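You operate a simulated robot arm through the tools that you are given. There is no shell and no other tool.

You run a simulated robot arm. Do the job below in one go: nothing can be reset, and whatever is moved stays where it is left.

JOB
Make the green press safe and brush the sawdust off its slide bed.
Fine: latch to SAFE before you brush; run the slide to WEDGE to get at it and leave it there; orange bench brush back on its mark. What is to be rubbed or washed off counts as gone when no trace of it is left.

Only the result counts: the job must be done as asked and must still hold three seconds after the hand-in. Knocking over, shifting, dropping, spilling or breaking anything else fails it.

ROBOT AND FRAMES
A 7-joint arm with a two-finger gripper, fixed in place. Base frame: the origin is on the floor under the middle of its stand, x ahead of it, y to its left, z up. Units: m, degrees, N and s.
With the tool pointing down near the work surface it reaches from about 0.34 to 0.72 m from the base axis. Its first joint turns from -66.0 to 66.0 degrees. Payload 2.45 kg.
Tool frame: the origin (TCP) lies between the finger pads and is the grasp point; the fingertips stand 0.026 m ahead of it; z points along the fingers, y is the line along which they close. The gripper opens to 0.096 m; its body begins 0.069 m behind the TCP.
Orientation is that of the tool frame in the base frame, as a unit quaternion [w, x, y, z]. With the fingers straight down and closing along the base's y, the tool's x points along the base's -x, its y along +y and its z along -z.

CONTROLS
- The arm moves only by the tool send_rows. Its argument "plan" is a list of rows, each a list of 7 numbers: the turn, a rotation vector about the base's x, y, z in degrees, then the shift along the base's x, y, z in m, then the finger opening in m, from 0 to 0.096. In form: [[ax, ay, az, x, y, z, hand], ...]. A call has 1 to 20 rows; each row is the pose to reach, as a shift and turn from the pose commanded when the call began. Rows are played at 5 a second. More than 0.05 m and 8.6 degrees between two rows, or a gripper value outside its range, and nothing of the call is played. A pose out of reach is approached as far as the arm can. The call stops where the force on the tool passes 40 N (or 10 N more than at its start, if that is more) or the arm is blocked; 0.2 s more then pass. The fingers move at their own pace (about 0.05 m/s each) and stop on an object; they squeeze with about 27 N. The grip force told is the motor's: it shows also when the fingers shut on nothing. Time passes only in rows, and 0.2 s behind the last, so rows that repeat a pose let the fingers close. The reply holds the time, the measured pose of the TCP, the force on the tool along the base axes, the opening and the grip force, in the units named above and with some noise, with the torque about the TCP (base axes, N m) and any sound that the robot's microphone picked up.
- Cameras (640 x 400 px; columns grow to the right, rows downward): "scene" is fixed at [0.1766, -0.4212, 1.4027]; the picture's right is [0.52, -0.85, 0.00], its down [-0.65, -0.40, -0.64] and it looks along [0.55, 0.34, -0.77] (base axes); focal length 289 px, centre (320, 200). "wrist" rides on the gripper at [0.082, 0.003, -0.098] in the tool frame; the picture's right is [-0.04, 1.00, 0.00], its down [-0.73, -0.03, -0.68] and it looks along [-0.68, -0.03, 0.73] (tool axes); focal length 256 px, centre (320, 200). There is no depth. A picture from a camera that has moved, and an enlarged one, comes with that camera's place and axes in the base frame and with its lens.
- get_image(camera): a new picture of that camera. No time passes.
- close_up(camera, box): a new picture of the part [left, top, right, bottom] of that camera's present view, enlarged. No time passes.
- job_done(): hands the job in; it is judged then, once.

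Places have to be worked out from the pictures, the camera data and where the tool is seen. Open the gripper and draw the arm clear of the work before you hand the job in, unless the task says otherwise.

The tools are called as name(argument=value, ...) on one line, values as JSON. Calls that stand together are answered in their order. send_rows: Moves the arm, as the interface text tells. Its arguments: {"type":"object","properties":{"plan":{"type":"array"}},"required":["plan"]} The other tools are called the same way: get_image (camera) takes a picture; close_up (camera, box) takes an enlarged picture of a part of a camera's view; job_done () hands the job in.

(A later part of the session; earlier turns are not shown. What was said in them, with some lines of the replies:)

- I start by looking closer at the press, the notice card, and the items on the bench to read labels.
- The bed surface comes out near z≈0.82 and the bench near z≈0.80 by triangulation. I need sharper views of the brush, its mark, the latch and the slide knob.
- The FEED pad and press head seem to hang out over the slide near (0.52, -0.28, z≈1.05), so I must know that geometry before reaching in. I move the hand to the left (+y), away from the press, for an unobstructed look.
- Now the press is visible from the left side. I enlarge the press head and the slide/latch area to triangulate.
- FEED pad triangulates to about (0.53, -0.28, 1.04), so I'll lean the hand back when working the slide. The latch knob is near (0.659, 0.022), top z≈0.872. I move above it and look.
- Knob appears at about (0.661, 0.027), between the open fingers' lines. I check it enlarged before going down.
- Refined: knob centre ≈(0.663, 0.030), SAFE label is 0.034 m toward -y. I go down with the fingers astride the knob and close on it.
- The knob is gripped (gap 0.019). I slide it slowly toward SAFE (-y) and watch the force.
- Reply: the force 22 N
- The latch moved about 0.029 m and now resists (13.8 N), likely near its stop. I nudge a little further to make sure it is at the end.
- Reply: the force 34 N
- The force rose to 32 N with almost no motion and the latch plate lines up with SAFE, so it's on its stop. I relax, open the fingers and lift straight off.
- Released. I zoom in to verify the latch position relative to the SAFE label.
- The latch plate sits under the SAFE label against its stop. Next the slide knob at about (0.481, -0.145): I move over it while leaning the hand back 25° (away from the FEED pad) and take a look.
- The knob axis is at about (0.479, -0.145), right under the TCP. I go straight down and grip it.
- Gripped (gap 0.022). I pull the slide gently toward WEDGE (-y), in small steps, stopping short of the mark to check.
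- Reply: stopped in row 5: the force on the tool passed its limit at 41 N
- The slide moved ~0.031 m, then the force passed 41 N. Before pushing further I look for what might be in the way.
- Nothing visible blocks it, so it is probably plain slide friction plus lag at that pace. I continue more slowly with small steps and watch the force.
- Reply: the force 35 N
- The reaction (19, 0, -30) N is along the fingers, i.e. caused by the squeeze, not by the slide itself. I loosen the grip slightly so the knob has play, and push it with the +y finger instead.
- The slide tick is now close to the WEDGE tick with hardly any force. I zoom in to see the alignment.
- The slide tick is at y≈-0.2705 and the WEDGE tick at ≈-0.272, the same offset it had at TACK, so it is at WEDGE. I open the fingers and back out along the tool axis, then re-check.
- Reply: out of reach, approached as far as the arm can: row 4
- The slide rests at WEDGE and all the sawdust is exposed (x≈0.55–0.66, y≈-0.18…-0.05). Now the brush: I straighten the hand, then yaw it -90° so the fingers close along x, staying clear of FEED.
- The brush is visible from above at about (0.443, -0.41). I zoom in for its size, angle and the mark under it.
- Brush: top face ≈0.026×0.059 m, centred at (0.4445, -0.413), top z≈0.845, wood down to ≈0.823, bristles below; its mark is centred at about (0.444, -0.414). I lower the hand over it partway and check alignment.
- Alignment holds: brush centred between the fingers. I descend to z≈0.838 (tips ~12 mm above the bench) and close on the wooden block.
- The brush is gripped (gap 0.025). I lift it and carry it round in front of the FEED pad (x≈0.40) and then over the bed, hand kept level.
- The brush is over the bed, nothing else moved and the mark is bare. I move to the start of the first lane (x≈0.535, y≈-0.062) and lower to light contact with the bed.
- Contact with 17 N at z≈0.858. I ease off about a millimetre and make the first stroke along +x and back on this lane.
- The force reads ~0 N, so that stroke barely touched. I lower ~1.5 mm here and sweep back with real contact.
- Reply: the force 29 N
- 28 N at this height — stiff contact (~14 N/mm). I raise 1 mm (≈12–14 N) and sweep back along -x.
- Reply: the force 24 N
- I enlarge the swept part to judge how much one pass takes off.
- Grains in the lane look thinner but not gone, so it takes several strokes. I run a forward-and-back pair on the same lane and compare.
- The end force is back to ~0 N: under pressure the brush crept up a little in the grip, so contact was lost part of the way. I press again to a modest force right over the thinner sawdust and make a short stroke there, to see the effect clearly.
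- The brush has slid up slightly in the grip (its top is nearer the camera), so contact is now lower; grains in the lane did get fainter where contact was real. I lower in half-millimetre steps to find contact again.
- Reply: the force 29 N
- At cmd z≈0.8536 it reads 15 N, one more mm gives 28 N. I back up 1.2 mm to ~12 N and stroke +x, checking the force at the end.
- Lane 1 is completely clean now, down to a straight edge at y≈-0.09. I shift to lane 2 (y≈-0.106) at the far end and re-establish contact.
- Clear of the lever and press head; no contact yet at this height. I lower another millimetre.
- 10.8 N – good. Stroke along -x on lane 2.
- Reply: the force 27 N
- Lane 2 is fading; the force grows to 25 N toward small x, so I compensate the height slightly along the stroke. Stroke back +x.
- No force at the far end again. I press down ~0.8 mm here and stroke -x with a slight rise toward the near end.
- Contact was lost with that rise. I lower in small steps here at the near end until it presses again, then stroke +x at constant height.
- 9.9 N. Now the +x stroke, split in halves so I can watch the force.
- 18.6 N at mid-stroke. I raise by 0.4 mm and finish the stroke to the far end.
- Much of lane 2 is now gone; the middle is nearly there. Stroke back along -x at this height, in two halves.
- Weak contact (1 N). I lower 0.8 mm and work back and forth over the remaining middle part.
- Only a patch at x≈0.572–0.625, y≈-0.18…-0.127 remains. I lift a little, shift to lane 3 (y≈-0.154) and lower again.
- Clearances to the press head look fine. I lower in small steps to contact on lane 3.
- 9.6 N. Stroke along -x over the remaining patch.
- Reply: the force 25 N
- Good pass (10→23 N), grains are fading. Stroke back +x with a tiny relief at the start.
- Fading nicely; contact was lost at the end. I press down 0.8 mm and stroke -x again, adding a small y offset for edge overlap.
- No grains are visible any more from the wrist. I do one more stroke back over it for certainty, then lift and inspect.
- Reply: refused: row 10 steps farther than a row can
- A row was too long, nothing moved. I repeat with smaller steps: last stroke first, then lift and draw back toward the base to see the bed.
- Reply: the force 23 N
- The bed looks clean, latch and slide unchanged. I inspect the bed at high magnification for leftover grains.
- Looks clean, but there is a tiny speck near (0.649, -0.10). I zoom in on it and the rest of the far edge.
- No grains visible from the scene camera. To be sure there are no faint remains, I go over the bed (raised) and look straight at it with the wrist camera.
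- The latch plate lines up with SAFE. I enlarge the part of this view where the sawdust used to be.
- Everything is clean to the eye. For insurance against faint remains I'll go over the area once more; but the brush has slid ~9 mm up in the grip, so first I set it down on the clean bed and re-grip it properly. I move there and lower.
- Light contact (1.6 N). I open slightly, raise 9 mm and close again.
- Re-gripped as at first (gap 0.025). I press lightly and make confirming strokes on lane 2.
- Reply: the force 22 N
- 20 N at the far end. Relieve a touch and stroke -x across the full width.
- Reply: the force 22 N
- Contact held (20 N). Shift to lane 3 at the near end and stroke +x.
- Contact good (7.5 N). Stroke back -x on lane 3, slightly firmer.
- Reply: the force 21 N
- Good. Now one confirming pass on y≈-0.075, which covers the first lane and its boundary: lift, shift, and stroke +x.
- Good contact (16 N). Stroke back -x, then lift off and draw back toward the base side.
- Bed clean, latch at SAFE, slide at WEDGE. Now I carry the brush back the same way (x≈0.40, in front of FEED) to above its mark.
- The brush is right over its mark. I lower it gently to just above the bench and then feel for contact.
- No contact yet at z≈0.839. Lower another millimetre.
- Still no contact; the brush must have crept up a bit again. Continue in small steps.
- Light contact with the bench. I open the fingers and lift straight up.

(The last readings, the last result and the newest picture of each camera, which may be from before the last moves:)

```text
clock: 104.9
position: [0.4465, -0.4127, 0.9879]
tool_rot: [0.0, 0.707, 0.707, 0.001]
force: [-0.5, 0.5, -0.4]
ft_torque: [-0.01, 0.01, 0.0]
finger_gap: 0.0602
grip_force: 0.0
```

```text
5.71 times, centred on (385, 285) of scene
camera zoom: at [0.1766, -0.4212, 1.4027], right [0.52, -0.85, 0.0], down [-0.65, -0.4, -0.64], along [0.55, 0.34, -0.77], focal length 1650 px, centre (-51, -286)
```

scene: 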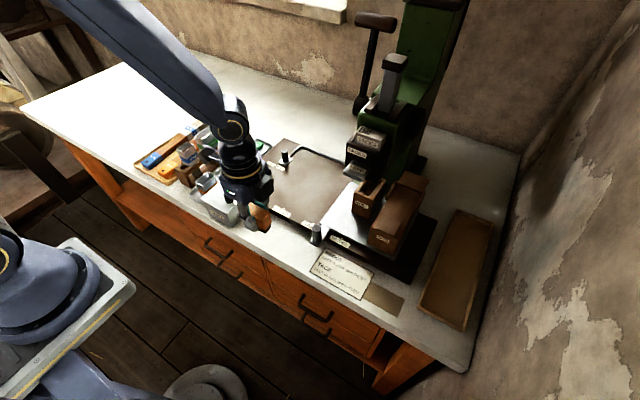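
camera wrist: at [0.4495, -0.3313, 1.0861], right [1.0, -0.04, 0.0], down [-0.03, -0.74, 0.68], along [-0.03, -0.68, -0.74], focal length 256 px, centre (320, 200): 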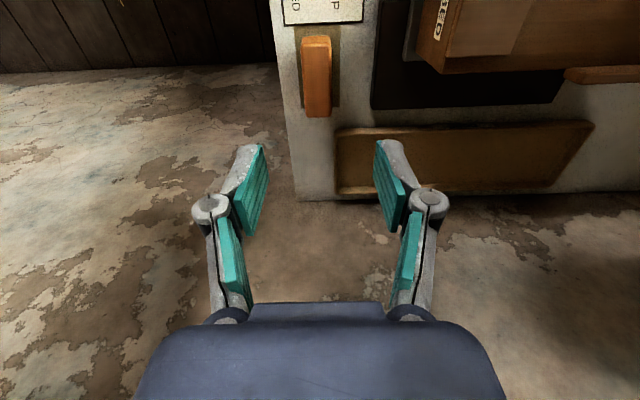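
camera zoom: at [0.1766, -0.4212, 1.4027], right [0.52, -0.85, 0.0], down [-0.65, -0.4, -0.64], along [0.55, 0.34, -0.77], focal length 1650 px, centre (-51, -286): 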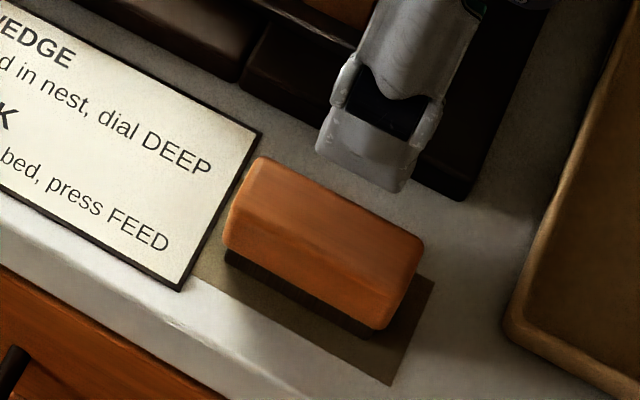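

The brush stands on its mark exactly as at the start. I withdraw the arm the same safe way, in front of FEED, and up toward the base side.

send_rows(plan=[[0, 0, 0, -0.02, 0.01, 0.03, 0.06], [0, 0, 0, -0.045, 0.03, 0.05, 0.06], [0, 0, 0, -0.055, 0.07, 0.06, 0.06], [0, 0, 0, -0.055, 0.11, 0.07, 0.06], [0, 0, 0, -0.055, 0.15, 0.08, 0.06], [0, 0, 0, -0.055, 0.19, 0.09, 0.06], [0, 0, 0, -0.055, 0.23, 0.1, 0.06], [0, 0, 0, -0.055, 0.27, 0.11, 0.06], [0, 0, 0, -0.055, 0.31, 0.12, 0.06], [0, 0, 0, -0.055, 0.35, 0.13, 0.06], [0, 0, 0, -0.055, 0.39, 0.14, 0.06], [0, 0, 0, -0.055, 0.43, 0.14, 0.06], [0, 0, 0, -0.055, 0.47, 0.14, 0.06], [0, 0, 0, -0.055, 0.47, 0.14, 0.06]])

get_image(camera="scene")

get_image(camera="wrist")

close_up(camera="scene", box=[240, 130, 420, 260])

```text
clock: 107.9
position: [0.391, 0.0556, 1.1278]
tool_rot: [0.0, 0.708, 0.706, 0.001]
force: [0.1, 1.0, -1.3]
ft_torque: [0.02, -0.01, -0.02]
finger_gap: 0.0599
grip_force: 0.0
```

```text
taken
```

scene: 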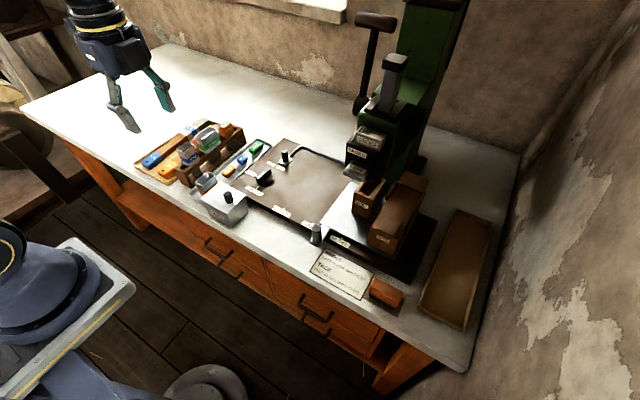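

```text
taken
camera wrist: at [0.3947, 0.1371, 1.2256], right [1.0, -0.04, 0.0], down [-0.03, -0.73, 0.68], along [-0.03, -0.68, -0.74], focal length 256 px, centre (320, 200)
```

wrist: 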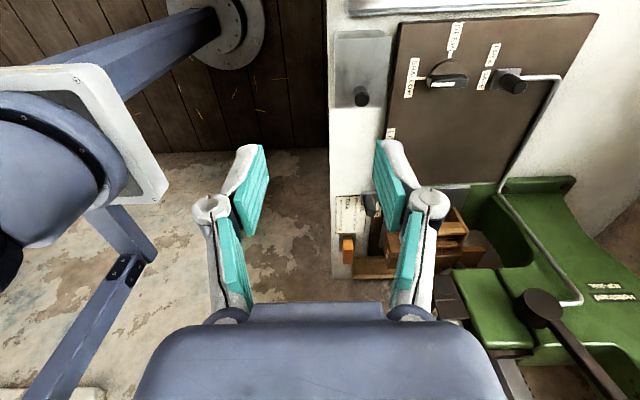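

```text
3.08 times, centred on (330, 195) of scene
camera zoom: at [0.1766, -0.4212, 1.4027], right [0.52, -0.85, 0.0], down [-0.65, -0.4, -0.64], along [0.55, 0.34, -0.77], focal length 888 px, centre (289, 215)
```

zoom: 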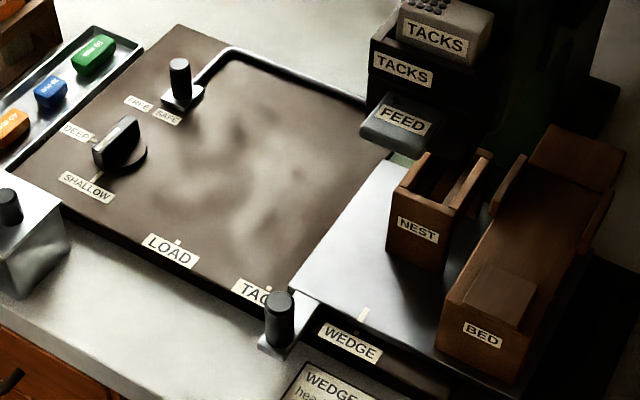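

Everything is in place and the arm is clear. One last enlarged look at the bed, latch and slide before handing in.

close_up(camera="wrist", box=[380, 10, 600, 190])

close_up(camera="scene", box=[265, 145, 355, 210])

close_up(camera="scene", box=[335, 205, 395, 255])

```text
2.22 times, centred on (490, 100) of wrist
camera zoom: at [0.3947, 0.1371, 1.2256], right [1.0, -0.04, 0.0], down [-0.03, -0.73, 0.68], along [-0.03, -0.68, -0.74], focal length 569 px, centre (-58, 422)
```

zoom: 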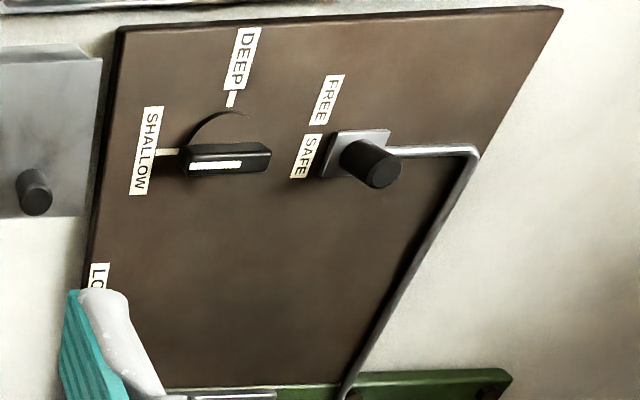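

```text
6.15 times, centred on (310, 178) of scene
camera zoom: at [0.1766, -0.4212, 1.4027], right [0.52, -0.85, 0.0], down [-0.65, -0.4, -0.64], along [0.55, 0.34, -0.77], focal length 1776 px, centre (382, 338)
```

zoom: 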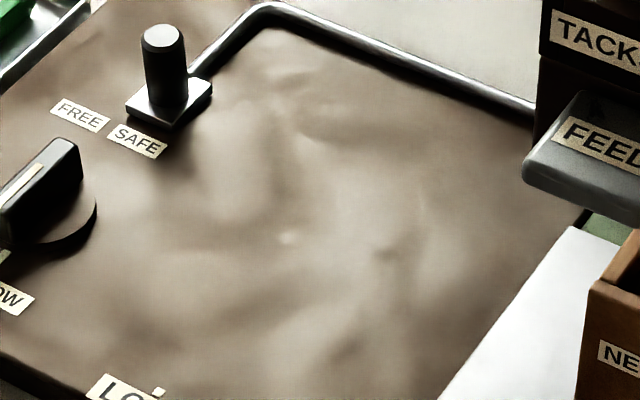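

```text
8.00 times, centred on (365, 230) of scene
camera zoom: at [0.1766, -0.4212, 1.4027], right [0.52, -0.85, 0.0], down [-0.65, -0.4, -0.64], along [0.55, 0.34, -0.77], focal length 2309 px, centre (-40, -40)
```

zoom: 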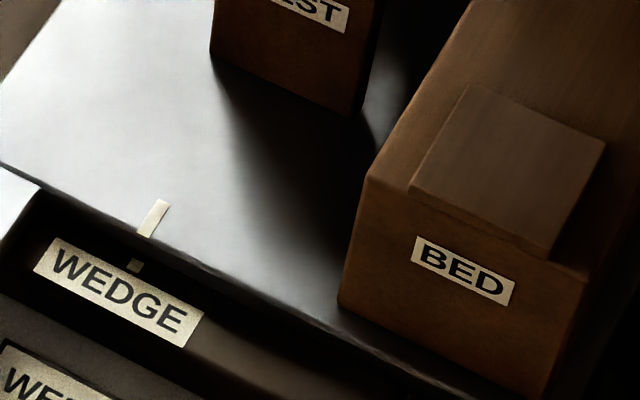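

The bed shows no trace of sawdust, the latch is at SAFE, the slide is aligned with WEDGE, and the brush is back on its mark. The gripper is open and the arm clear, so I hand in the job.

job_done()

```text
The job is handed in.
```

The press is latched to SAFE and its slide bed is brushed clean. I handed the job in, and the result of the judging has not come back.

- **Latch:** it was moved from FREE to SAFE first, up against its stop, before any brushing. It still sat there in the last pictures.
- **Slide:** it was run from TACK to WEDGE and left there. Its tick lines up with the WEDGE mark.
- **Sawdust:** I swept it off in three overlapping lanes and then went over the whole area once more. No grains show in the enlarged views from either camera.
- **Brush:** the orange bench brush is back on its mark, within about a millimetre of where it started by the pictures.
- **Everything else:** the depth dial, FEED pad and other bench items look unmoved. The gripper is open and the arm is clear of the work.

The brush slid up in the fingers under pressure, so I set it down once on the cleaned bed to re-grip it. The pull on the slide knob also stopped once at 41 N, so I finished that move by pushing the knob with one finger.
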